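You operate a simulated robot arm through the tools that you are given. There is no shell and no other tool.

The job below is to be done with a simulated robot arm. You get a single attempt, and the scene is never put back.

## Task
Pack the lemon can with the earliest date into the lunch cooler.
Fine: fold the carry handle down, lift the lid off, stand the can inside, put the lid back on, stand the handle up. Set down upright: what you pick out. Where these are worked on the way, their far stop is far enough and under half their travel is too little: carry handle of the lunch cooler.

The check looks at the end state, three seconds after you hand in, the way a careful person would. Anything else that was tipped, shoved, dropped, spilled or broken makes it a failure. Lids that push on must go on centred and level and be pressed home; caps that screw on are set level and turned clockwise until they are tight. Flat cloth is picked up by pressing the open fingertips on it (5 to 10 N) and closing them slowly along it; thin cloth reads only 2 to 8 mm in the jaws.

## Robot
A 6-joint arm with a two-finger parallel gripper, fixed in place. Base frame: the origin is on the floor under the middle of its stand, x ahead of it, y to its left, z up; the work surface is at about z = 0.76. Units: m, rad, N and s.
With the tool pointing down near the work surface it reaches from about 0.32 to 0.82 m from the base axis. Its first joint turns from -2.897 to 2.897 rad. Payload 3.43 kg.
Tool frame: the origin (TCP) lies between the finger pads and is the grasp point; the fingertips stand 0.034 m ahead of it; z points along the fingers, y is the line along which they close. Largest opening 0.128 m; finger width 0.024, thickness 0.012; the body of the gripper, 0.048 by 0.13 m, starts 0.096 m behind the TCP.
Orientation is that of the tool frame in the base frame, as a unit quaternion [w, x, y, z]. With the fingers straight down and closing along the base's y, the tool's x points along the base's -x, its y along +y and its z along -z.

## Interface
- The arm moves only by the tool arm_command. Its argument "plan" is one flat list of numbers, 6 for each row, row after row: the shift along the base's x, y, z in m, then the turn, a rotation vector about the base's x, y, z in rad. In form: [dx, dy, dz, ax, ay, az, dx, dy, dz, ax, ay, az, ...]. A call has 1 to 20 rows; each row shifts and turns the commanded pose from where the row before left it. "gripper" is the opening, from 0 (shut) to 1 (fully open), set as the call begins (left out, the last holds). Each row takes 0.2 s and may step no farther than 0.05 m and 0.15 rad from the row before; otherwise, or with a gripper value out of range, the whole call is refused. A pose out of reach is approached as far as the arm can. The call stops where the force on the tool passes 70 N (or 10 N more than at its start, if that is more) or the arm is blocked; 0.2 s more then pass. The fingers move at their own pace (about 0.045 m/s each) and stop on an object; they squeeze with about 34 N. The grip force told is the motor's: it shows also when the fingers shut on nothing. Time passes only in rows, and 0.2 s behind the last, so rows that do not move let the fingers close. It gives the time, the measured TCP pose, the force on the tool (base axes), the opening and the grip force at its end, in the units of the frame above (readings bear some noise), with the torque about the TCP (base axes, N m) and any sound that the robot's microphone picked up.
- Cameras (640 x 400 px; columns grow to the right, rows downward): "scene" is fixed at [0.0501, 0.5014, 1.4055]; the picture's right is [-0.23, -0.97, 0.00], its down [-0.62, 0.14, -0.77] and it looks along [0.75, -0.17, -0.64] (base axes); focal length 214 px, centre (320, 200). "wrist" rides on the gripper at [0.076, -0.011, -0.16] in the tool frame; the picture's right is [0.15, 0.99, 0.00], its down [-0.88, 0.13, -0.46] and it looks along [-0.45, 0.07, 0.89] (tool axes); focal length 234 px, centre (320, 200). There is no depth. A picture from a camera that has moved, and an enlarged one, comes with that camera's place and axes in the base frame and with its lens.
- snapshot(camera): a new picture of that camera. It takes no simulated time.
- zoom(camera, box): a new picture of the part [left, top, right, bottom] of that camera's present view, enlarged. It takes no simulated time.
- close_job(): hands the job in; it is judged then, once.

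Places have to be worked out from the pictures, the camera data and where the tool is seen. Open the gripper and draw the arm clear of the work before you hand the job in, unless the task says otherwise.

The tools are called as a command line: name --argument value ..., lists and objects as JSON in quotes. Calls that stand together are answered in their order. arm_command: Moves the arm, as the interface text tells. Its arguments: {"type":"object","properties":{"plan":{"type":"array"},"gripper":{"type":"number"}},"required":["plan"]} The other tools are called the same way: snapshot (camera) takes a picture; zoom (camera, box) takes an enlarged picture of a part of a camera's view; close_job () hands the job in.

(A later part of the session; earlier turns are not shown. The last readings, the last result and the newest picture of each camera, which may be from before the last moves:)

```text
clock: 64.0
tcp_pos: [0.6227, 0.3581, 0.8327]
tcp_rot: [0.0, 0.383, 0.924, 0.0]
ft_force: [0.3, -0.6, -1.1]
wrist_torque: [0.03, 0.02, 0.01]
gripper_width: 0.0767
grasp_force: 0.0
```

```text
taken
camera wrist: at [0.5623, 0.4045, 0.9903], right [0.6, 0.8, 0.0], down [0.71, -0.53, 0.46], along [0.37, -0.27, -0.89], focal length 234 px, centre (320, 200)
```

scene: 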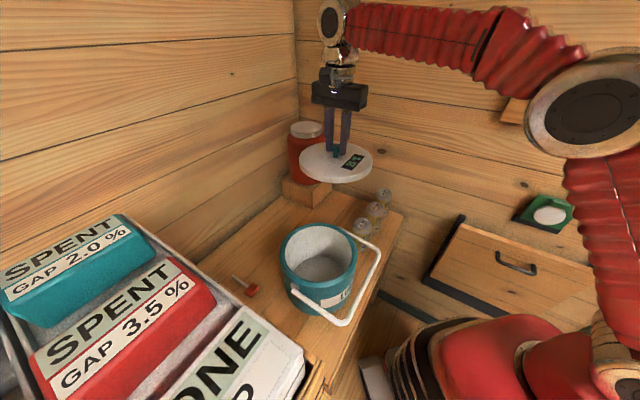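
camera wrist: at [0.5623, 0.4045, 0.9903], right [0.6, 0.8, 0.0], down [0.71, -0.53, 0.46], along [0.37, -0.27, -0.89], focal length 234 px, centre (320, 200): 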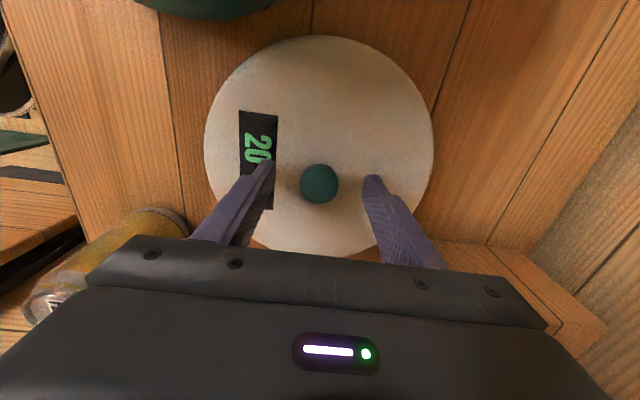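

The knob is centred between the fingers, as it was at release. I'll close on it and then lift slightly.

arm_command --plan '[0, 0, 0, 0, 0, 0, 0, 0, 0, 0, 0, 0, 0, 0, 0, 0, 0, 0, 0, 0, 0, 0, 0, 0, 0, 0, 0, 0, 0, 0]' --gripper 0.0

snapshot --camera "wrist"

```text
clock: 65.2
tcp_pos: [0.6231, 0.3577, 0.8313]
tcp_rot: [0.001, 0.382, 0.924, 0.0]
ft_force: [0.1, 0.2, 0.9]
wrist_torque: [0.0, -0.02, 0.01]
gripper_width: 0.0303
grasp_force: 33.8
```

```text
taken
camera wrist: at [0.5624, 0.4045, 0.9907], right [0.6, 0.8, 0.0], down [0.71, -0.53, 0.46], along [0.37, -0.27, -0.89], focal length 234 px, centre (320, 200)
```

wrist: 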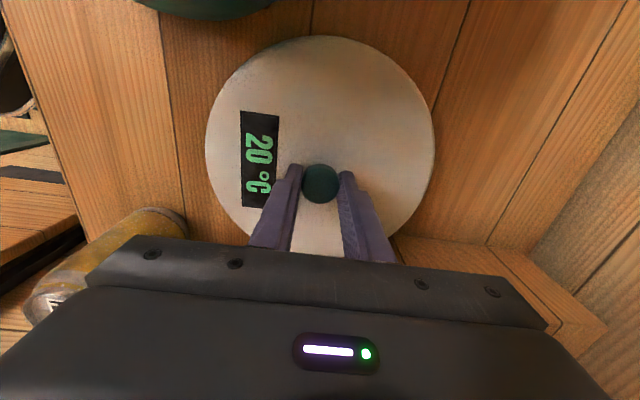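

The knob is held exactly as before (same pixel, 30.3 mm). I'll lift the lid straight up.

arm_command --plan '[0, 0, 0.005, 0, 0, 0, 0, 0, 0.015, 0, 0, 0, 0, 0, 0.03, 0, 0, 0, 0, 0, 0.04, 0, 0, 0, 0, 0, 0.045, 0, 0, 0, 0, 0, 0.045, 0, 0, 0, 0, 0, 0.045, 0, 0, 0, 0, 0, 0, 0, 0, 0]'

zoom --camera "scene" --box '[250, 130, 420, 270]'

```text
clock: 67.0
tcp_pos: [0.6225, 0.3602, 1.0559]
tcp_rot: [0.0, 0.383, 0.924, 0.0]
ft_force: [0.6, 0.0, -1.1]
wrist_torque: [-0.03, 0.01, -0.01]
gripper_width: 0.0306
grasp_force: 33.9
```

```text
2.86 times, centred on (335, 200) of scene
camera zoom: at [0.0501, 0.5014, 1.4055], right [-0.23, -0.97, 0.0], down [-0.62, 0.14, -0.77], along [0.75, -0.17, -0.64], focal length 613 px, centre (277, 200)
```

zoom: 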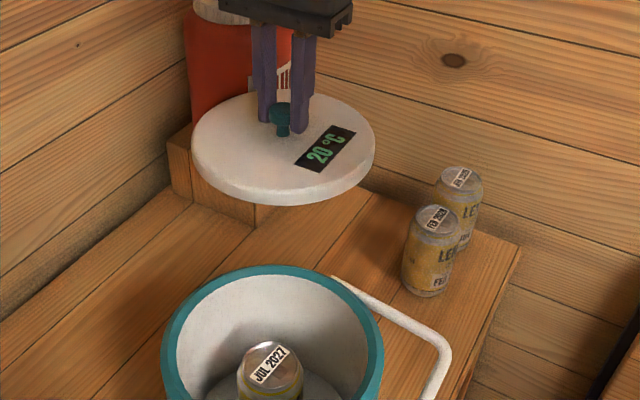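

The lid hangs level. I'll carry it back over the cooler to the TCP where it was first lifted, (0.398, 0.425).

arm_command --plan '[-0.03, 0.009, 0.004, 0, 0, 0, -0.039, 0.0116, 0.004, 0, 0, 0, -0.039, 0.0116, 0, 0, 0, 0, -0.039, 0.0116, 0, 0, 0, 0, -0.039, 0.0116, 0, 0, 0, 0, -0.0385, 0.0114, 0, 0, 0, 0, 0, 0, 0, 0, 0, 0, 0, 0, 0, 0, 0, 0]'

snapshot --camera "wrist"

zoom --camera "scene" --box '[240, 170, 420, 330]'

```text
clock: 68.8
tcp_pos: [0.3976, 0.4265, 1.0661]
tcp_rot: [0.0, 0.384, 0.923, 0.0]
ft_force: [0.4, 0.8, -0.6]
wrist_torque: [0.02, -0.01, -0.01]
gripper_width: 0.0308
grasp_force: 34.3
```

```text
taken
camera wrist: at [0.3368, 0.4726, 1.2238], right [0.6, 0.8, 0.0], down [0.71, -0.53, 0.46], along [0.37, -0.27, -0.89], focal length 234 px, centre (320, 200)
```

wrist: 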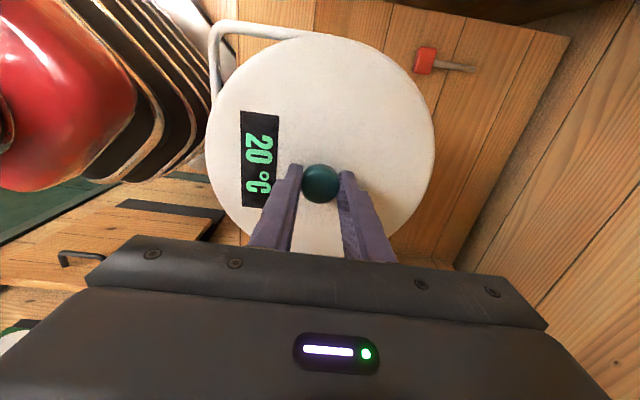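

```text
2.50 times, centred on (330, 250) of scene
camera zoom: at [0.0501, 0.5014, 1.4055], right [-0.23, -0.97, 0.0], down [-0.62, 0.14, -0.77], along [0.75, -0.17, -0.64], focal length 536 px, centre (295, 75)
```

zoom: 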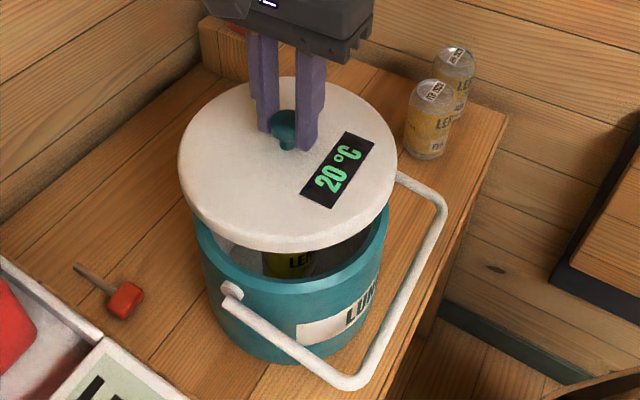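

It's nearly aligned. I'll correct about 1.5 mm in y and lower until just above the engagement height (TCP 1.015), then check again.

arm_command --plan '[0, -0.0015, -0.02, 0, 0, 0, 0, 0, -0.02, 0, 0, 0, 0, 0, -0.01, 0, 0, 0, 0, 0, 0, 0, 0, 0, 0, 0, 0, 0, 0, 0]'

zoom --camera "scene" --box '[265, 205, 361, 315]'

snapshot --camera "wrist"

```text
clock: 70.0
tcp_pos: [0.3988, 0.4252, 1.0152]
tcp_rot: [0.0, 0.383, 0.924, 0.0]
ft_force: [0.6, 0.4, -1.1]
wrist_torque: [0.03, 0.0, -0.01]
gripper_width: 0.0305
grasp_force: 33.8
```

```text
3.64 times, centred on (313, 260) of scene
camera zoom: at [0.0501, 0.5014, 1.4055], right [-0.23, -0.97, 0.0], down [-0.62, 0.14, -0.77], along [0.75, -0.17, -0.64], focal length 780 px, centre (346, -18)
```

zoom: 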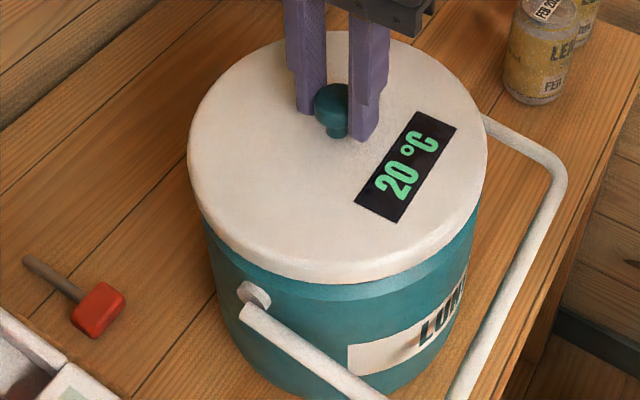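

```text
taken
camera wrist: at [0.3376, 0.4708, 1.1736], right [0.6, 0.8, 0.0], down [0.71, -0.53, 0.46], along [0.37, -0.27, -0.89], focal length 234 px, centre (320, 200)
```

wrist: 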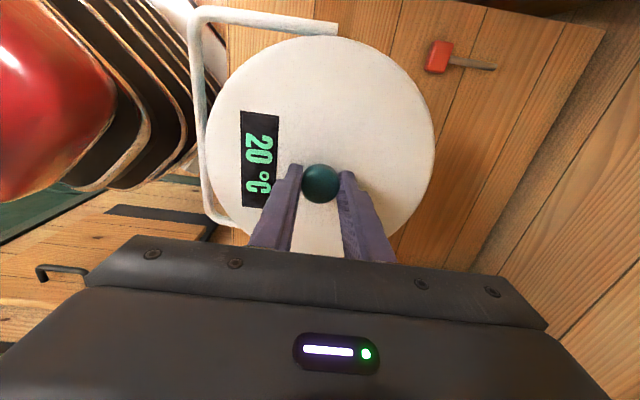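

The lid is centred over the rim to within about 1 mm. I'll lower in small steps and check forces as it engages.

arm_command --plan '[-0.0005, -0.0005, -0.003, 0, 0, 0, 0, 0, -0.003, 0, 0, 0, 0, 0, 0, 0, 0, 0]'

```text
clock: 70.8
tcp_pos: [0.3977, 0.4231, 1.0079]
tcp_rot: [0.0, 0.383, 0.924, 0.0]
ft_force: [-0.5, 0.6, -0.7]
wrist_torque: [-0.01, 0.01, -0.01]
gripper_width: 0.0307
grasp_force: 34.0
```

No contact yet, so I'll continue down.

arm_command --plan '[0, 0.0005, -0.003, 0, 0, 0, 0, 0, -0.002, 0, 0, 0, 0, 0, 0, 0, 0, 0]'

```text
clock: 71.6
tcp_pos: [0.3976, 0.4242, 1.0025]
tcp_rot: [-0.001, 0.383, 0.924, 0.0]
ft_force: [0.0, 0.7, -1.2]
wrist_torque: [0.03, -0.01, 0.01]
gripper_width: 0.0306
grasp_force: 34.1
```

Still free at z=1.0025, so the plug is entering cleanly. I'll use 2 mm steps toward the seat at about 0.995.

arm_command --plan '[0, 0, -0.002, 0, 0, 0, 0, 0, -0.002, 0, 0, 0, 0, 0, 0, 0, 0, 0]'

```text
clock: 72.4
tcp_pos: [0.3985, 0.423, 0.9996]
tcp_rot: [0.001, 0.382, 0.924, 0.001]
ft_force: [-0.7, -0.5, -0.7]
wrist_torque: [-0.04, -0.02, 0.02]
gripper_width: 0.0304
grasp_force: 34.1
```

arm_command --plan '[0, 0, -0.002, 0, 0, 0, 0, 0, -0.001, 0, 0, 0, 0, 0, 0, 0, 0, 0]'

zoom --camera "scene" --box '[265, 215, 361, 325]'

```text
clock: 73.2
tcp_pos: [0.3975, 0.4238, 0.9964]
tcp_rot: [0.0, 0.383, 0.924, 0.0]
ft_force: [-0.7, -0.3, 0.2]
wrist_torque: [0.01, -0.02, -0.01]
gripper_width: 0.0307
grasp_force: 34.0
```

```text
3.64 times, centred on (313, 270) of scene
camera zoom: at [0.0501, 0.5014, 1.4055], right [-0.23, -0.97, 0.0], down [-0.62, 0.14, -0.77], along [0.75, -0.17, -0.64], focal length 780 px, centre (346, -54)
```

zoom: 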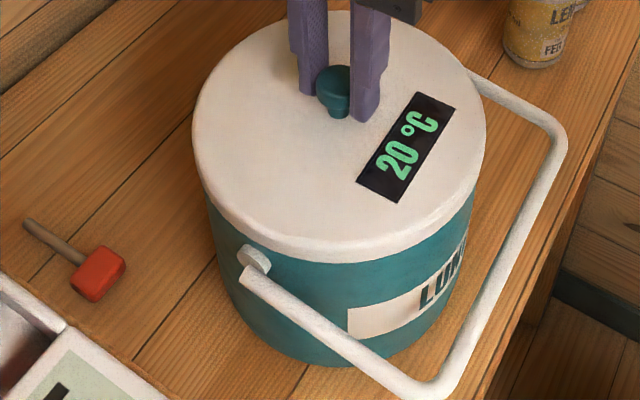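

The lid now matches its original seated outline in the picture. I'll press down in 1 mm steps to find the seat and press it home.

arm_command --plan '[0, 0, -0.001, 0, 0, 0, 0, 0, -0.001, 0, 0, 0, 0, 0, 0, 0, 0, 0]'

```text
clock: 74.0
tcp_pos: [0.3976, 0.423, 0.9947]
tcp_rot: [0.0, 0.383, 0.924, 0.0]
ft_force: [-0.3, -0.4, -1.1]
wrist_torque: [-0.03, -0.02, 0.0]
gripper_width: 0.0307
grasp_force: 34.2
```

Still no seat force at 0.9947, so I'll go down further in 1 mm steps.

arm_command --plan '[0, 0, -0.001, 0, 0, 0, 0, 0, -0.001, 0, 0, 0, 0, 0, 0, 0, 0, 0]'

```text
clock: 74.8
tcp_pos: [0.3977, 0.4232, 0.9941]
tcp_rot: [0.001, 0.383, 0.924, 0.001]
ft_force: [0.0, -3.9, 11.0]
wrist_torque: [-0.1, 0.0, -0.04]
gripper_width: 0.0308
grasp_force: 33.7
```

The lid meets resistance (11 N) at 0.994. I'll press 2 mm more to see if it clicks home.

arm_command --plan '[0, 0, -0.001, 0, 0, 0, 0, 0, -0.001, 0, 0, 0, 0, 0, 0, 0, 0, 0]'

zoom --camera "scene" --box '[265, 215, 361, 325]'

```text
clock: 75.6
tcp_pos: [0.3973, 0.4237, 0.9928]
tcp_rot: [0.0, 0.382, 0.924, 0.001]
ft_force: [-0.1, -6.2, 36.0]
wrist_torque: [-0.14, 0.02, -0.03]
gripper_width: 0.0306
grasp_force: 34.3
```

```text
3.64 times, centred on (313, 270) of scene
camera zoom: at [0.0501, 0.5014, 1.4055], right [-0.23, -0.97, 0.0], down [-0.62, 0.14, -0.77], along [0.75, -0.17, -0.64], focal length 780 px, centre (346, -54)
```

zoom: 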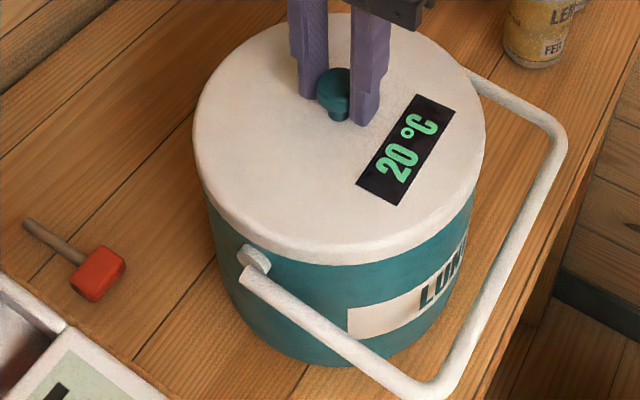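

Visually the lid is back at its original seat. I'll press about 2 mm further, which brings the fingertips onto the lid top too, to make sure it's fully home.

arm_command --plan '[0, 0, -0.001, 0, 0, 0, 0, 0, -0.001, 0, 0, 0, 0, 0, 0, 0, 0, 0]'

```text
clock: 76.4
tcp_pos: [0.3972, 0.4241, 0.9898]
tcp_rot: [0.001, 0.383, 0.924, 0.001]
ft_force: [2.6, -1.3, 36.7]
wrist_torque: [0.01, -0.05, 0.0]
gripper_width: 0.0305
grasp_force: 34.1
```

The grip slips on the knob at about 36 N. To press it home squarely I'll let go, rise, close the fingers, and push down on top of the knob.

arm_command --plan '[0, 0, 0.002, 0, 0, 0, 0, 0, 0.002, 0, 0, 0, 0, 0, 0, 0, 0, 0]'

arm_command --plan '[0, 0, 0, 0, 0, 0, 0, 0, 0, 0, 0, 0, 0, 0, 0, 0, 0, 0, 0, 0, 0.01, 0, 0, 0, 0, 0, 0.03, 0, 0, 0, 0, 0, 0.04, 0, 0, 0, 0, 0, 0, 0, 0, 0]' --gripper 0.6

zoom --camera "scene" --box '[265, 215, 361, 325]'

snapshot --camera "wrist"

```text
clock: 77.2
tcp_pos: [0.3963, 0.4232, 0.9909]
tcp_rot: [-0.001, 0.382, 0.924, -0.002]
ft_force: [-0.7, -0.1, -0.5]
wrist_torque: [-0.05, 0.02, -0.02]
gripper_width: 0.0307
grasp_force: 34.1
```

```text
clock: 78.8
tcp_pos: [0.3974, 0.4244, 1.0735]
tcp_rot: [0.0, 0.383, 0.924, 0.0]
ft_force: [-1.0, -0.7, 0.7]
wrist_torque: [0.02, 0.02, -0.01]
gripper_width: 0.0765
grasp_force: 0.0
heard: snap
```

```text
3.64 times, centred on (313, 270) of scene
camera zoom: at [0.0501, 0.5014, 1.4055], right [-0.23, -0.97, 0.0], down [-0.62, 0.14, -0.77], along [0.75, -0.17, -0.64], focal length 780 px, centre (346, -54)
```

zoom: 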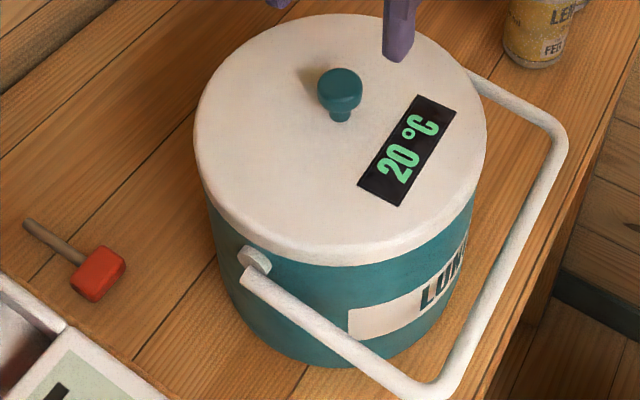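

```text
taken
camera wrist: at [0.3366, 0.4703, 1.2316], right [0.6, 0.8, 0.0], down [0.71, -0.53, 0.46], along [0.37, -0.27, -0.89], focal length 234 px, centre (320, 200)
```

wrist: 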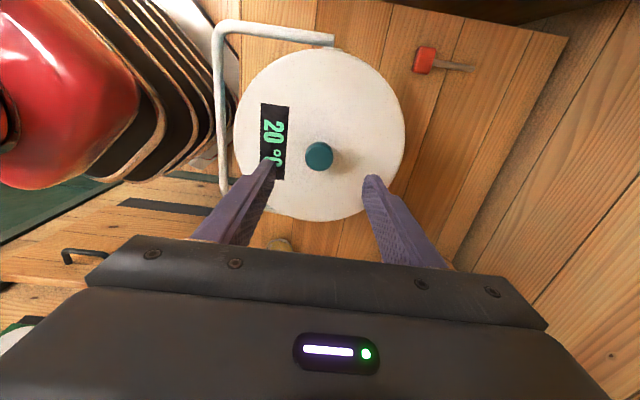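

I heard a snap on release, matching the one when I first gripped the seated lid, so the lid has latched. For certainty I'll close the fingers and press once more on the knob top.

arm_command --plan '[-0.002, 0.002, 0, 0, 0, 0, 0, 0, 0, 0, 0, 0, 0, 0, 0, 0, 0, 0, 0, 0, 0, 0, 0, 0, 0, 0, 0, 0, 0, 0, 0, 0, -0.02, 0, 0, 0, 0, 0, -0.015, 0, 0, 0, 0, 0, 0, 0, 0, 0]' --gripper 0.0

zoom --camera "scene" --box '[280, 200, 360, 260]'

```text
clock: 80.6
tcp_pos: [0.3954, 0.4248, 1.0379]
tcp_rot: [-0.001, 0.383, 0.924, 0.0]
ft_force: [-0.7, -0.2, -0.4]
wrist_torque: [0.01, -0.01, -0.02]
gripper_width: 0.0
grasp_force: 33.0
```

```text
6.67 times, centred on (320, 230) of scene
camera zoom: at [0.0501, 0.5014, 1.4055], right [-0.23, -0.97, 0.0], down [-0.62, 0.14, -0.77], along [0.75, -0.17, -0.64], focal length 1430 px, centre (320, 0)
```

zoom: 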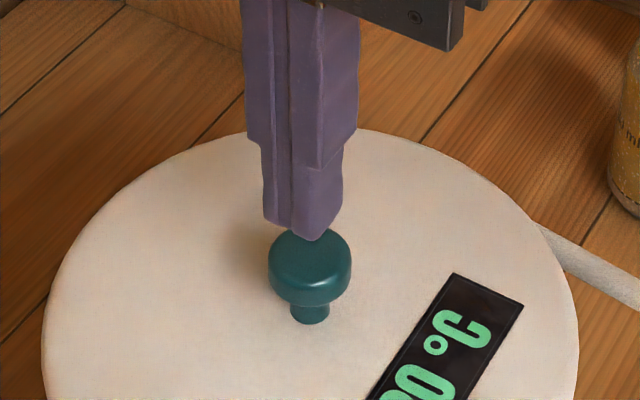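

The closed tips are right above the knob, about 1 cm up. I'll lower to contact and press gently.

arm_command --plan '[0, 0, -0.004, 0, 0, 0, 0, 0, -0.004, 0, 0, 0, 0, 0, -0.001, 0, 0, 0, 0, 0, 0, 0, 0, 0]'

```text
clock: 81.6
tcp_pos: [0.3955, 0.427, 1.0285]
tcp_rot: [0.0, 0.382, 0.924, 0.0]
ft_force: [-0.4, -1.0, -0.8]
wrist_torque: [-0.02, 0.0, -0.01]
gripper_width: 0.0002
grasp_force: 32.9
```

No contact yet, so I'll step down 1 mm at a time.

arm_command --plan '[0, 0, -0.001, 0, 0, 0, 0, 0, -0.001, 0, 0, 0, 0, 0, -0.001, 0, 0, 0, 0, 0, 0, 0, 0, 0]'

```text
clock: 82.6
tcp_pos: [0.396, 0.4256, 1.0266]
tcp_rot: [0.0, 0.383, 0.924, 0.0]
ft_force: [-0.6, -0.4, -0.8]
wrist_torque: [0.0, 0.02, 0.02]
gripper_width: 0.0
grasp_force: 32.9
```

Still no contact at 1.0266, so I'll go on with small steps.

arm_command --plan '[0, 0, -0.001, 0, 0, 0, 0, 0, -0.001, 0, 0, 0, 0, 0, -0.001, 0, 0, 0, 0, 0, 0, 0, 0, 0]'

```text
clock: 83.6
tcp_pos: [0.3957, 0.4263, 1.0232]
tcp_rot: [0.0, 0.383, 0.924, 0.0]
ft_force: [0.1, 0.6, -0.8]
wrist_torque: [0.0, 0.04, 0.03]
gripper_width: 0.0
grasp_force: 32.9
```

Still free, so I'll continue stepping down.

arm_command --plan '[0, 0, -0.001, 0, 0, 0, 0, 0, -0.001, 0, 0, 0, 0, 0, -0.001, 0, 0, 0, 0, 0, 0, 0, 0, 0]'

```text
clock: 84.6
tcp_pos: [0.395, 0.4253, 1.0209]
tcp_rot: [0.0, 0.383, 0.924, 0.0]
ft_force: [-0.4, -0.4, 0.3]
wrist_torque: [0.0, 0.01, 0.01]
gripper_width: 0.0002
grasp_force: 32.9
```

The force is just beginning to change at about 1.021. I'll press another 2 mm.

arm_command --plan '[0, 0, -0.001, 0, 0, 0, 0, 0, -0.001, 0, 0, 0, 0, 0, 0, 0, 0, 0]'

```text
clock: 85.4
tcp_pos: [0.3953, 0.4261, 1.0183]
tcp_rot: [-0.001, 0.383, 0.924, 0.0]
ft_force: [-0.5, -0.3, 0.1]
wrist_torque: [0.0, 0.02, -0.02]
gripper_width: 0.0
grasp_force: 33.4
```

No contact at 1.018. I'll look at the gap before going lower.

zoom --camera "scene" --box '[280, 200, 360, 260]'

```text
6.67 times, centred on (320, 230) of scene
camera zoom: at [0.0501, 0.5014, 1.4055], right [-0.23, -0.97, 0.0], down [-0.62, 0.14, -0.77], along [0.75, -0.17, -0.64], focal length 1430 px, centre (320, 0)
```

zoom: 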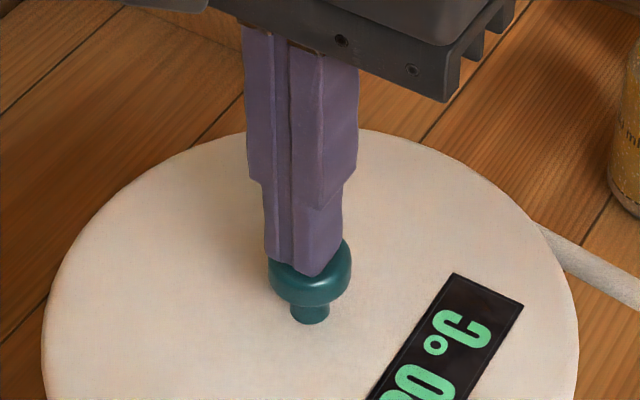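

The tips are almost on the knob top. I'll lower 3 mm more in 1 mm steps.

arm_command --plan '[0, 0, -0.001, 0, 0, 0, 0, 0, -0.001, 0, 0, 0, 0, 0, -0.001, 0, 0, 0, 0, 0, 0, 0, 0, 0]'

```text
clock: 86.4
tcp_pos: [0.3955, 0.4258, 1.0183]
tcp_rot: [0.001, 0.382, 0.924, 0.002]
ft_force: [-5.1, -6.1, 36.1]
wrist_torque: [-0.23, 0.16, 0.01]
gripper_width: 0.0
grasp_force: 32.8
```

I pressed with 36 N and the lid didn't move, so it is fully home. I'll rise and go back over the folded handle's bar at (0.347, 0.276).

arm_command --plan '[0, 0, 0.02, 0, 0, 0, 0, 0, 0.04, 0, 0, 0, -0.0121, -0.0376, 0.01, 0, 0, 0, -0.0121, -0.0376, 0, 0, 0, 0, -0.0121, -0.0376, 0, 0, 0, 0, -0.0121, -0.0376, 0, 0, 0, 0, 0, 0, 0, 0, 0, 0]' --gripper 0.4

snapshot --camera "wrist"

zoom --camera "scene" --box '[240, 170, 420, 330]'

```text
clock: 88.0
tcp_pos: [0.3499, 0.2739, 1.0848]
tcp_rot: [0.0, 0.382, 0.924, 0.0]
ft_force: [0.6, -0.5, 0.7]
wrist_torque: [0.0, 0.0, -0.01]
gripper_width: 0.0515
grasp_force: 0.0
```

```text
taken
camera wrist: at [0.2879, 0.3207, 1.2431], right [0.6, 0.8, 0.0], down [0.71, -0.53, 0.46], along [0.37, -0.27, -0.89], focal length 234 px, centre (320, 200)
```

wrist: 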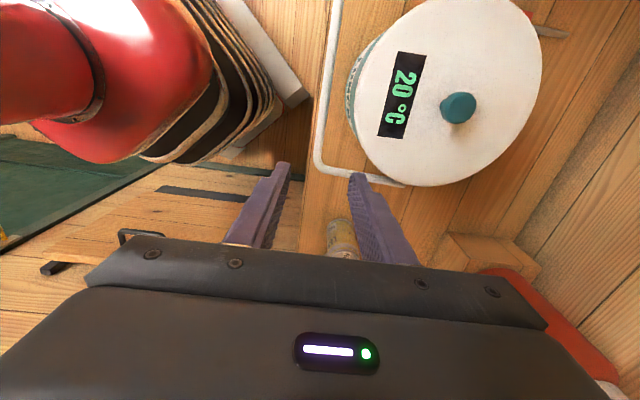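

```text
2.50 times, centred on (330, 250) of scene
camera zoom: at [0.0501, 0.5014, 1.4055], right [-0.23, -0.97, 0.0], down [-0.62, 0.14, -0.77], along [0.75, -0.17, -0.64], focal length 536 px, centre (295, 75)
```

zoom: 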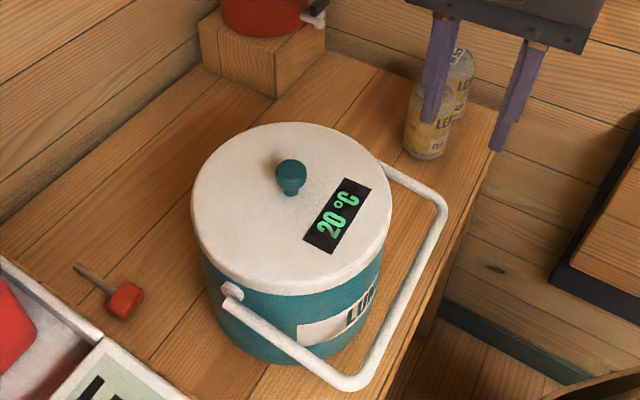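

The TCP is right over the bar line, about 3 cm from its corner. I'll descend astride the bar to the same height as when I let it go.

arm_command --plan '[-0.001, 0, -0.04, 0, 0, 0, 0, 0, -0.04, 0, 0, 0, 0, 0, -0.04, 0, 0, 0, 0, 0, -0.025, 0, 0, 0, 0, 0, -0.0143, 0, 0, 0, 0, 0, 0, 0, 0, 0]'

snapshot --camera "wrist"

zoom --camera "scene" --box '[310, 200, 390, 260]'

```text
clock: 89.4
tcp_pos: [0.3469, 0.2756, 0.9259]
tcp_rot: [-0.001, 0.382, 0.924, -0.001]
ft_force: [0.1, -0.5, -0.4]
wrist_torque: [0.0, 0.0, 0.01]
gripper_width: 0.0512
grasp_force: 0.1
```

```text
taken
camera wrist: at [0.2857, 0.3217, 1.0839], right [0.6, 0.8, 0.0], down [0.71, -0.53, 0.46], along [0.37, -0.27, -0.89], focal length 234 px, centre (320, 200)
```

wrist: 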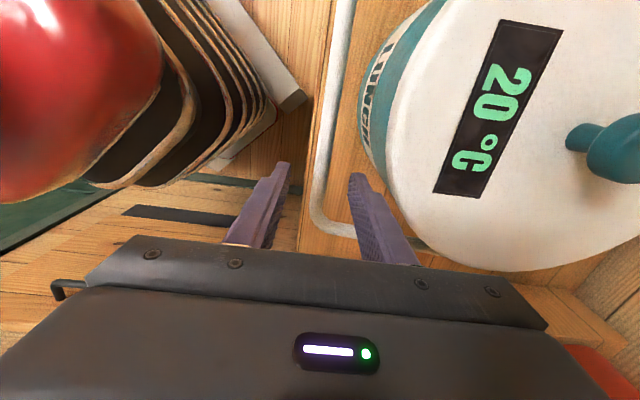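

```text
6.67 times, centred on (350, 230) of scene
camera zoom: at [0.0501, 0.5014, 1.4055], right [-0.23, -0.97, 0.0], down [-0.62, 0.14, -0.77], along [0.75, -0.17, -0.64], focal length 1430 px, centre (120, 0)
```

zoom: 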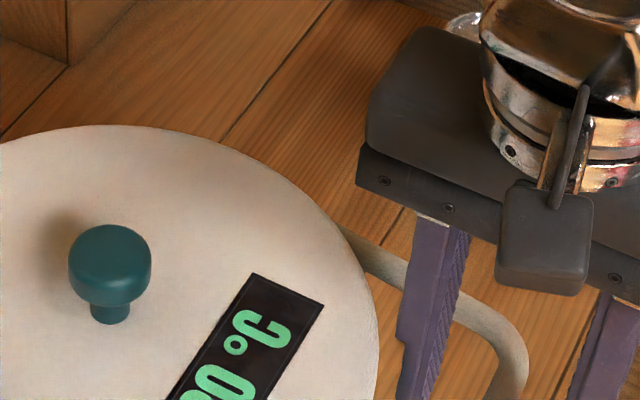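

The view matches the one at release. I'll close on the bar.

arm_command --plan '[0, 0, 0, 0, 0, 0, 0, 0, 0, 0, 0, 0, 0, 0, 0, 0, 0, 0, 0, 0, 0, 0, 0, 0]' --gripper 0.0

```text
clock: 90.4
tcp_pos: [0.346, 0.2751, 0.9257]
tcp_rot: [0.0, 0.383, 0.924, 0.001]
ft_force: [0.4, 1.4, -0.4]
wrist_torque: [0.05, -0.04, 0.19]
gripper_width: 0.012
grasp_force: 34.1
```

The bar is gripped (12 mm). I'll swing it upward along the arc, with the pivot at z≈0.911 and radius ≈0.145, starting gently.

arm_command --plan '[0.0001, 0.0001, 0.0073, 0, 0, 0, 0.0004, 0.0004, 0.0072, 0, 0, 0, 0.0006, 0.0006, 0.0072, 0, 0, 0, 0.0009, 0.0009, 0.0071, 0, 0, 0, 0, 0, 0, 0, 0, 0]'

zoom --camera "scene" --box '[265, 215, 361, 325]'

```text
clock: 91.6
tcp_pos: [0.3481, 0.2776, 0.9543]
tcp_rot: [0.0, 0.382, 0.924, 0.0]
ft_force: [0.5, 0.3, 0.4]
wrist_torque: [0.01, 0.02, 0.01]
gripper_width: 0.0002
grasp_force: 32.7
```

```text
3.64 times, centred on (313, 270) of scene
camera zoom: at [0.0501, 0.5014, 1.4055], right [-0.23, -0.97, 0.0], down [-0.62, 0.14, -0.77], along [0.75, -0.17, -0.64], focal length 780 px, centre (346, -54)
```

zoom: 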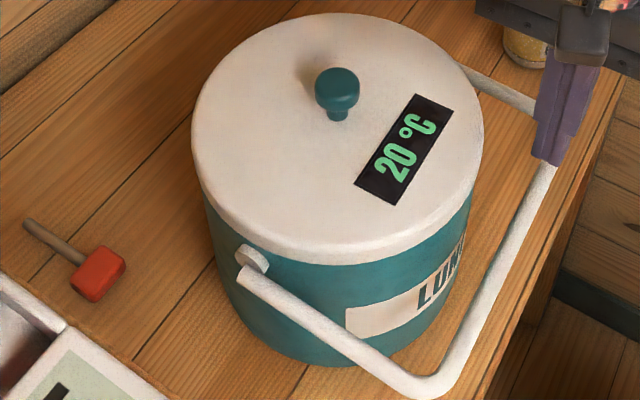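

The gripper shows zero width, so the bar slipped out downward and the fingers shut just above it. The cooler barely moved. I'll look closer before trying again.

snapshot --camera "wrist"

zoom --camera "scene" --box '[310, 210, 390, 270]'

zoom --camera "scene" --box '[270, 260, 350, 330]'

```text
taken
camera wrist: at [0.2873, 0.3239, 1.1134], right [0.6, 0.8, 0.0], down [0.71, -0.53, 0.46], along [0.37, -0.27, -0.89], focal length 234 px, centre (320, 200)
```

wrist: 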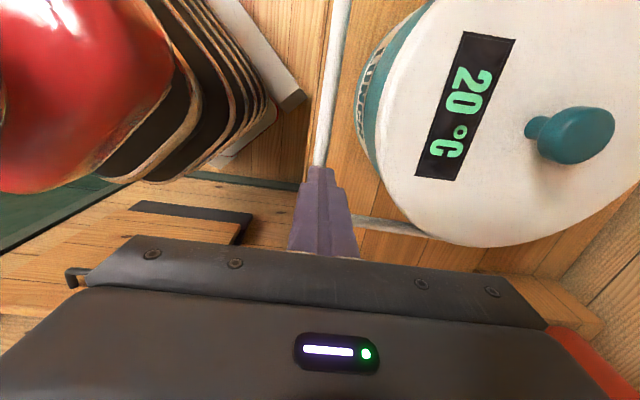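

```text
6.67 times, centred on (350, 240) of scene
camera zoom: at [0.0501, 0.5014, 1.4055], right [-0.23, -0.97, 0.0], down [-0.62, 0.14, -0.77], along [0.75, -0.17, -0.64], focal length 1430 px, centre (120, -67)
```

zoom: 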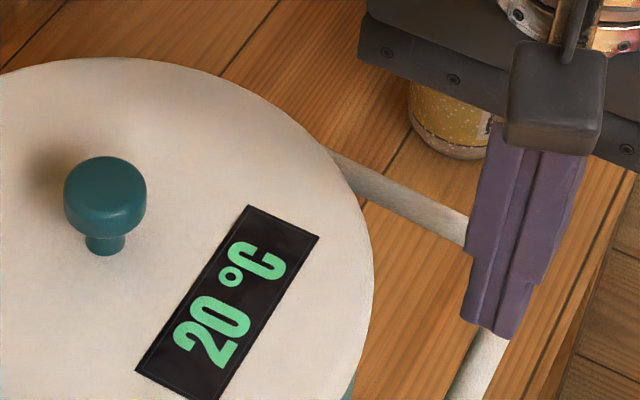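

```text
5.71 times, centred on (310, 295) of scene
camera zoom: at [0.0501, 0.5014, 1.4055], right [-0.23, -0.97, 0.0], down [-0.62, 0.14, -0.77], along [0.75, -0.17, -0.64], focal length 1226 px, centre (377, -343)
```

zoom: 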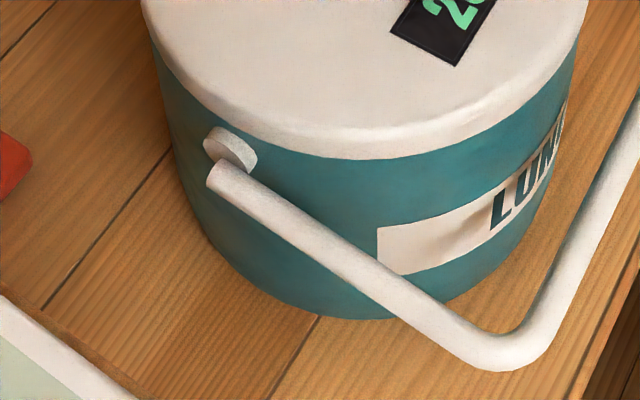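

The tips are directly above the bar and the handle is still folded. I'll open, go back down, grip again, and lift only 2 mm to measure how much the handle resists.

arm_command --plan '[0, 0, 0, 0, 0, 0, 0, 0, 0, 0, 0, 0, 0, 0, 0, 0, 0, 0, -0.001, -0.001, -0.015, 0, 0, 0, -0.001, -0.001, -0.0138, 0, 0, 0, 0, 0, 0, 0, 0, 0]' --gripper 0.4

arm_command --plan '[0, 0, 0, 0, 0, 0, 0, 0, 0, 0, 0, 0, 0, 0, 0, 0, 0, 0, 0, 0, 0, 0, 0, 0]' --gripper 0.0

arm_command --plan '[0, 0, 0.001, 0, 0, 0, 0, 0, 0.001, 0, 0, 0]'

```text
clock: 93.0
tcp_pos: [0.3452, 0.2749, 0.9257]
tcp_rot: [-0.001, 0.382, 0.924, 0.0]
ft_force: [-1.1, 0.5, -0.4]
wrist_torque: [0.0, 0.02, 0.01]
gripper_width: 0.0515
grasp_force: 0.1
```

```text
clock: 94.0
tcp_pos: [0.3454, 0.2758, 0.9266]
tcp_rot: [0.0, 0.383, 0.924, 0.0]
ft_force: [1.8, 6.1, 1.2]
wrist_torque: [0.21, -0.08, -0.04]
gripper_width: 0.012
grasp_force: 34.3
```

```text
clock: 94.6
tcp_pos: [0.3461, 0.2755, 0.9265]
tcp_rot: [0.0, 0.383, 0.924, 0.0]
ft_force: [0.4, 1.3, -0.5]
wrist_torque: [0.08, 0.12, -0.02]
gripper_width: 0.0121
grasp_force: 34.2
```

Gripped again, and 2 mm of lift gives almost no resistance. I'll continue with a few more millimetres and watch the force and the grip width.

arm_command --plan '[0, 0, 0.002, 0, 0, 0, 0, 0, 0.002, 0, 0, 0, 0, 0, 0, 0, 0, 0]'

zoom --camera "scene" --box '[310, 210, 390, 270]'

```text
clock: 95.4
tcp_pos: [0.3452, 0.2756, 0.9318]
tcp_rot: [0.0, 0.382, 0.924, 0.0]
ft_force: [-3.4, -1.4, 0.4]
wrist_torque: [-0.01, 0.09, -0.01]
gripper_width: 0.0123
grasp_force: 33.9
```

```text
6.67 times, centred on (350, 240) of scene
camera zoom: at [0.0501, 0.5014, 1.4055], right [-0.23, -0.97, 0.0], down [-0.62, 0.14, -0.77], along [0.75, -0.17, -0.64], focal length 1430 px, centre (120, -67)
```

zoom: 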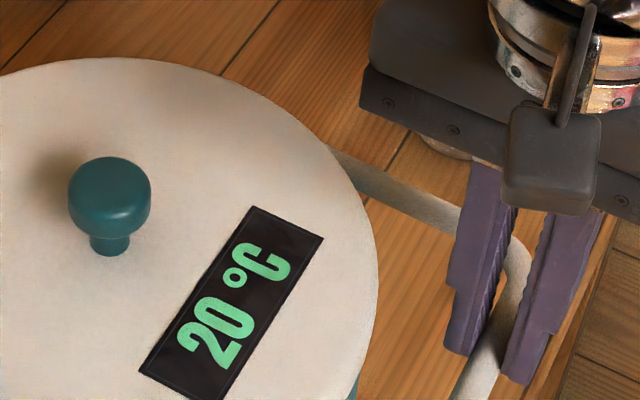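

Forces stay near zero. I'll lift another 5 mm and compare the bar's position to see whether it follows or slides.

arm_command --plan '[0, 0, 0.0025, 0, 0, 0, 0, 0, 0.0025, 0, 0, 0, 0, 0, 0, 0, 0, 0]'

zoom --camera "scene" --box '[310, 210, 390, 270]'

zoom --camera "scene" --box '[270, 260, 350, 330]'

```text
clock: 96.2
tcp_pos: [0.3459, 0.2755, 0.9358]
tcp_rot: [0.0, 0.382, 0.924, -0.001]
ft_force: [-2.8, -4.5, -1.3]
wrist_torque: [-0.2, 0.05, 0.04]
gripper_width: 0.0122
grasp_force: 34.0
```

```text
6.67 times, centred on (350, 240) of scene
camera zoom: at [0.0501, 0.5014, 1.4055], right [-0.23, -0.97, 0.0], down [-0.62, 0.14, -0.77], along [0.75, -0.17, -0.64], focal length 1430 px, centre (120, -67)
```

zoom: 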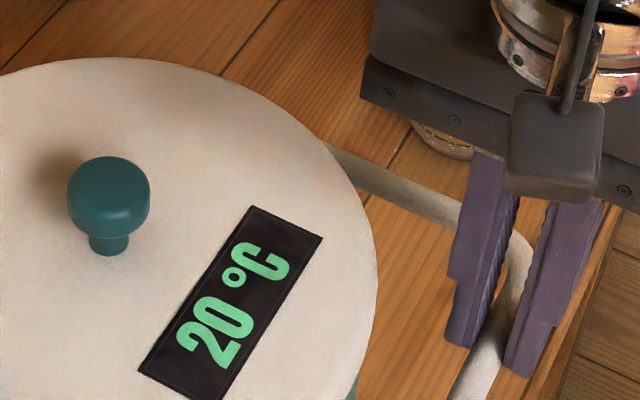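

```text
5.71 times, centred on (310, 295) of scene
camera zoom: at [0.0501, 0.5014, 1.4055], right [-0.23, -0.97, 0.0], down [-0.62, 0.14, -0.77], along [0.75, -0.17, -0.64], focal length 1226 px, centre (377, -343)
```

zoom: 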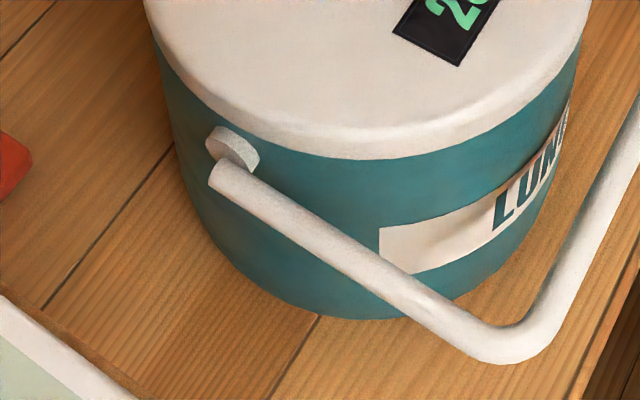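

The bar follows only partly and creeps down in the pads, because friction alone is weak for a vertical lift. I'll tilt the tool about 0.5 rad around the bar so the outer finger gets beneath it and lifts positively.

arm_command --plan '[-0.0018, -0.0018, -0.0002, 0.0889, -0.0879, 0, -0.0018, -0.0018, -0.0005, 0.0889, -0.0879, 0, -0.0017, -0.0017, -0.0008, 0.0889, -0.0879, 0, -0.0016, -0.0016, -0.0011, 0.0889, -0.0879, 0, 0, 0, 0, 0, 0, 0]'

zoom --camera "scene" --box '[300, 200, 400, 280]'

snapshot --camera "wrist"

snapshot --camera "scene"

```text
clock: 97.4
tcp_pos: [0.3386, 0.2676, 0.9343]
tcp_rot: [0.094, 0.371, 0.895, 0.229]
ft_force: [-4.5, -1.3, 0.3]
wrist_torque: [0.3, 0.5, 0.63]
gripper_width: 0.0122
grasp_force: 34.0
```

```text
5.00 times, centred on (350, 240) of scene
camera zoom: at [0.0501, 0.5014, 1.4055], right [-0.23, -0.97, 0.0], down [-0.62, 0.14, -0.77], along [0.75, -0.17, -0.64], focal length 1072 px, centre (170, 0)
```

zoom: 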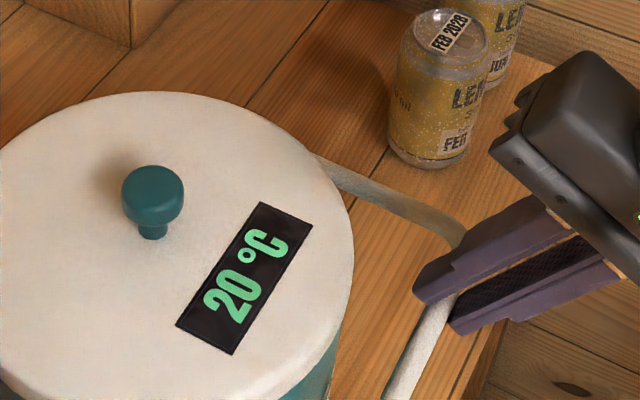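

```text
taken
camera wrist: at [0.225, 0.261, 1.0682], right [0.51, 0.72, 0.48], down [0.55, -0.7, 0.46], along [0.66, 0.03, -0.75], focal length 234 px, centre (320, 200)
```

wrist: 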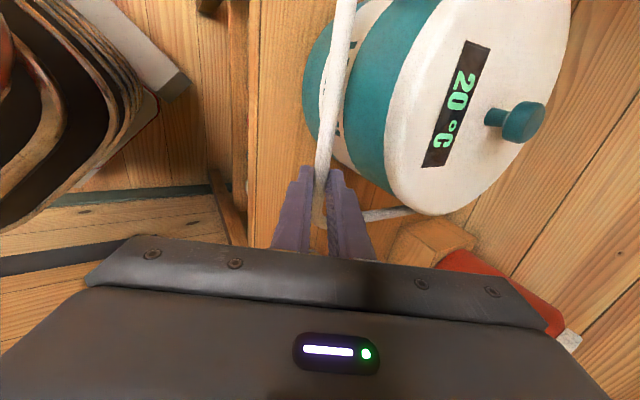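

```text
taken
```

scene: 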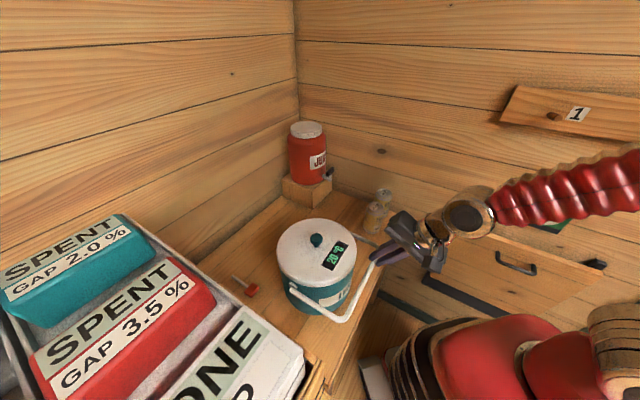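

The tool is tilted with the outer finger under the bar. I'll lift slowly (1 mm per step) and check whether the bar follows this time.

arm_command --plan '[0, 0, 0.001, 0, 0, 0, 0, 0, 0.001, 0, 0, 0, 0.0001, 0.0001, 0.001, 0, 0, 0, 0.0001, 0.0001, 0.001, 0, 0, 0, 0.0001, 0.0001, 0.001, 0, 0, 0, 0.0001, 0.0001, 0.001, 0, 0, 0, 0.0001, 0.0001, 0.001, 0, 0, 0, 0.0001, 0.0001, 0.001, 0, 0, 0, 0.0001, 0.0001, 0.001, 0, 0, 0, 0.0001, 0.0001, 0.001, 0, 0, 0]'

zoom --camera "scene" --box '[300, 200, 400, 280]'

zoom --camera "scene" --box '[270, 260, 350, 330]'

```text
clock: 99.6
tcp_pos: [0.34, 0.2698, 0.9452]
tcp_rot: [0.093, 0.37, 0.895, 0.23]
ft_force: [-3.7, -2.3, -0.3]
wrist_torque: [-0.1, 0.2, 0.34]
gripper_width: 0.012
grasp_force: 33.8
```

```text
5.00 times, centred on (350, 240) of scene
camera zoom: at [0.0501, 0.5014, 1.4055], right [-0.23, -0.97, 0.0], down [-0.62, 0.14, -0.77], along [0.75, -0.17, -0.64], focal length 1072 px, centre (170, 0)
```

zoom: 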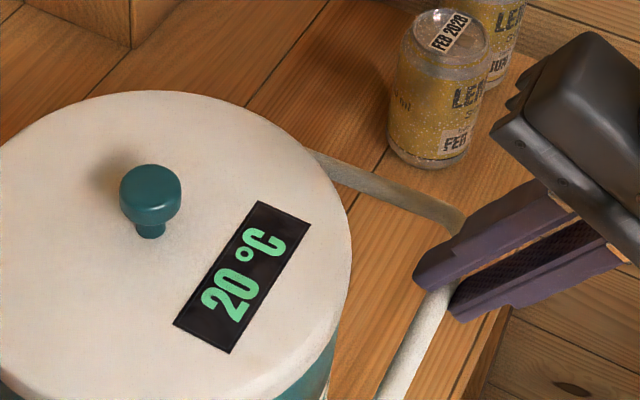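

```text
5.71 times, centred on (310, 295) of scene
camera zoom: at [0.0501, 0.5014, 1.4055], right [-0.23, -0.97, 0.0], down [-0.62, 0.14, -0.77], along [0.75, -0.17, -0.64], focal length 1226 px, centre (377, -343)
```

zoom: 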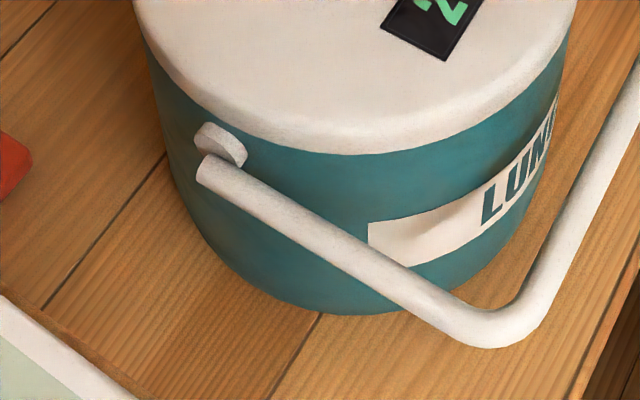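

The handle follows now (raised about 13 mm), but the cooler has been pushed about 6 mm toward the back. I'll pull it back along the handle, then loosen the grip slightly to see if the handle stays by itself.

arm_command --plan '[-0.0014, -0.0014, 0, 0, 0, 0, -0.0014, -0.0014, 0, 0, 0, 0, -0.0014, -0.0014, 0, 0, 0, 0, -0.001, -0.001, 0, 0, 0, 0, 0, 0, 0, 0, 0, 0]'

zoom --camera "scene" --box '[265, 215, 361, 325]'

```text
clock: 100.8
tcp_pos: [0.3346, 0.265, 0.9442]
tcp_rot: [0.094, 0.371, 0.895, 0.229]
ft_force: [4.6, 3.4, -0.1]
wrist_torque: [-0.26, -0.44, -0.13]
gripper_width: 0.0122
grasp_force: 33.9
```

```text
3.64 times, centred on (313, 270) of scene
camera zoom: at [0.0501, 0.5014, 1.4055], right [-0.23, -0.97, 0.0], down [-0.62, 0.14, -0.77], along [0.75, -0.17, -0.64], focal length 780 px, centre (346, -54)
```

zoom: 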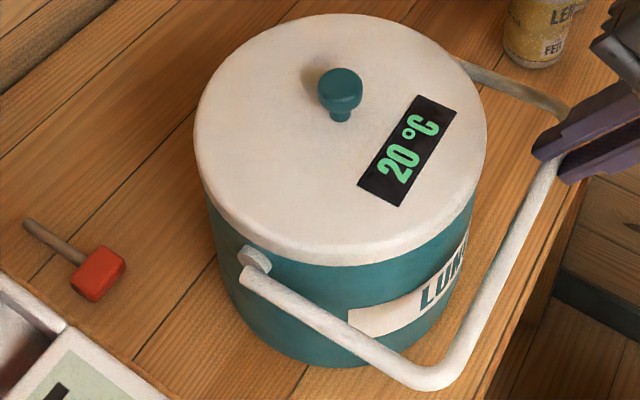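

The cooler is back in its original place. I'll loosen the grip slightly to see if the handle holds its angle.

arm_command --plan '[0, 0, 0, 0, 0, 0, 0, 0, 0, 0, 0, 0]' --gripper 0.25

zoom --camera "scene" --box '[265, 215, 361, 325]'

zoom --camera "scene" --box '[300, 200, 400, 280]'

zoom --camera "wrist" --box '[240, 120, 400, 240]'

```text
clock: 101.4
tcp_pos: [0.335, 0.2653, 0.9447]
tcp_rot: [0.093, 0.371, 0.895, 0.229]
ft_force: [-0.1, 0.2, -0.1]
wrist_torque: [0.0, 0.0, 0.0]
gripper_width: 0.0318
grasp_force: 0.2
```

```text
3.64 times, centred on (313, 270) of scene
camera zoom: at [0.0501, 0.5014, 1.4055], right [-0.23, -0.97, 0.0], down [-0.62, 0.14, -0.77], along [0.75, -0.17, -0.64], focal length 780 px, centre (346, -54)
```

zoom: 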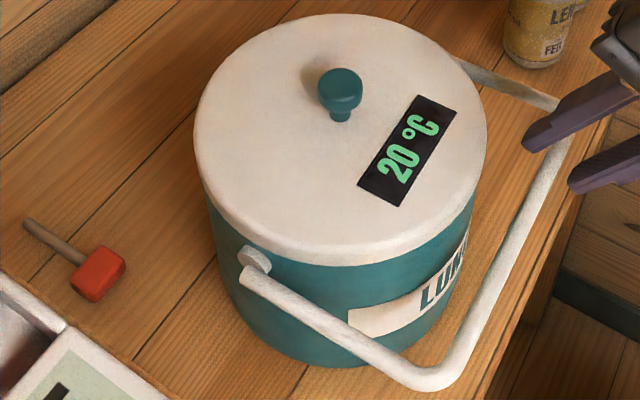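

```text
5.00 times, centred on (350, 240) of scene
camera zoom: at [0.0501, 0.5014, 1.4055], right [-0.23, -0.97, 0.0], down [-0.62, 0.14, -0.77], along [0.75, -0.17, -0.64], focal length 1072 px, centre (170, 0)
```

zoom: 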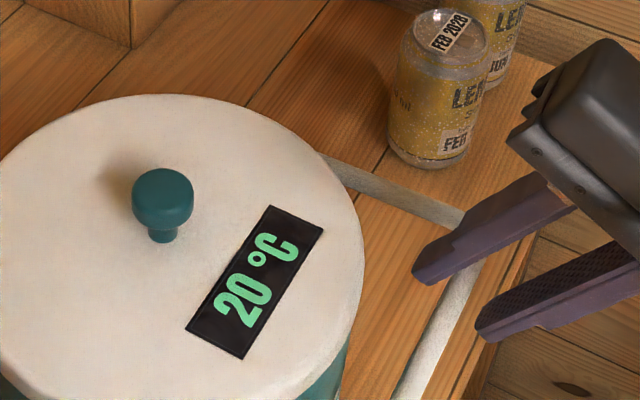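

```text
3.33 times, centred on (320, 180) of wrist
camera zoom: at [0.2212, 0.2565, 1.0778], right [0.51, 0.72, 0.47], down [0.55, -0.7, 0.46], along [0.66, 0.03, -0.75], focal length 781 px, centre (320, 267)
```

zoom: 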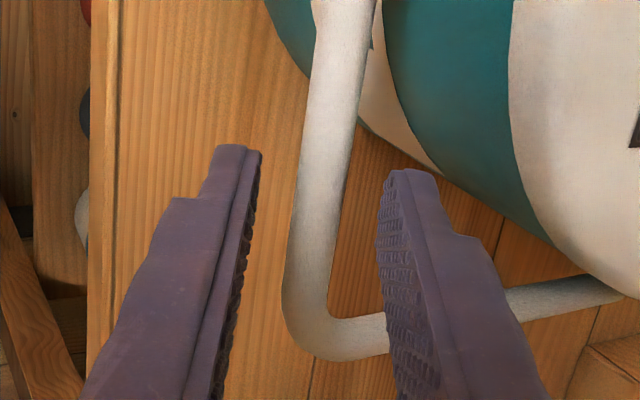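

The handle holds its angle by its own friction, so I can raise it in strokes. I'll advance the fingers about 15 mm deeper around the bar and close again.

arm_command --plan '[0.0023, 0.0023, -0.004, 0, 0, 0, 0.0023, 0.0023, -0.004, 0, 0, 0, 0.0022, 0.0023, -0.0038, 0, 0, 0, 0, 0, 0, 0, 0, 0]' --gripper 0.25

zoom --camera "wrist" --box '[240, 120, 400, 240]'

zoom --camera "scene" --box '[300, 200, 400, 280]'

```text
clock: 102.4
tcp_pos: [0.3419, 0.27, 0.9314]
tcp_rot: [0.093, 0.371, 0.895, 0.23]
ft_force: [0.0, -0.9, -0.3]
wrist_torque: [-0.02, -0.02, 0.0]
gripper_width: 0.0321
grasp_force: 0.0
```

```text
3.33 times, centred on (320, 180) of wrist
camera zoom: at [0.228, 0.2636, 1.0659], right [0.51, 0.72, 0.47], down [0.55, -0.7, 0.46], along [0.66, 0.03, -0.75], focal length 781 px, centre (320, 267)
```

zoom: 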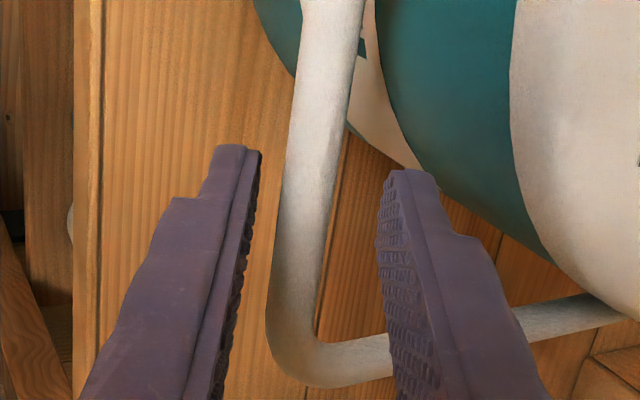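

```text
5.00 times, centred on (350, 240) of scene
camera zoom: at [0.0501, 0.5014, 1.4055], right [-0.23, -0.97, 0.0], down [-0.62, 0.14, -0.77], along [0.75, -0.17, -0.64], focal length 1072 px, centre (170, 0)
```

zoom: 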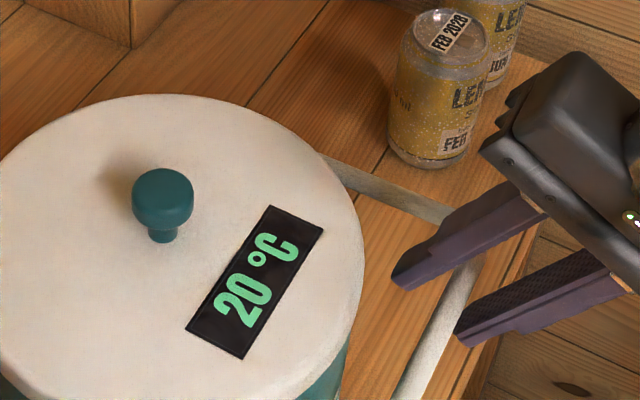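

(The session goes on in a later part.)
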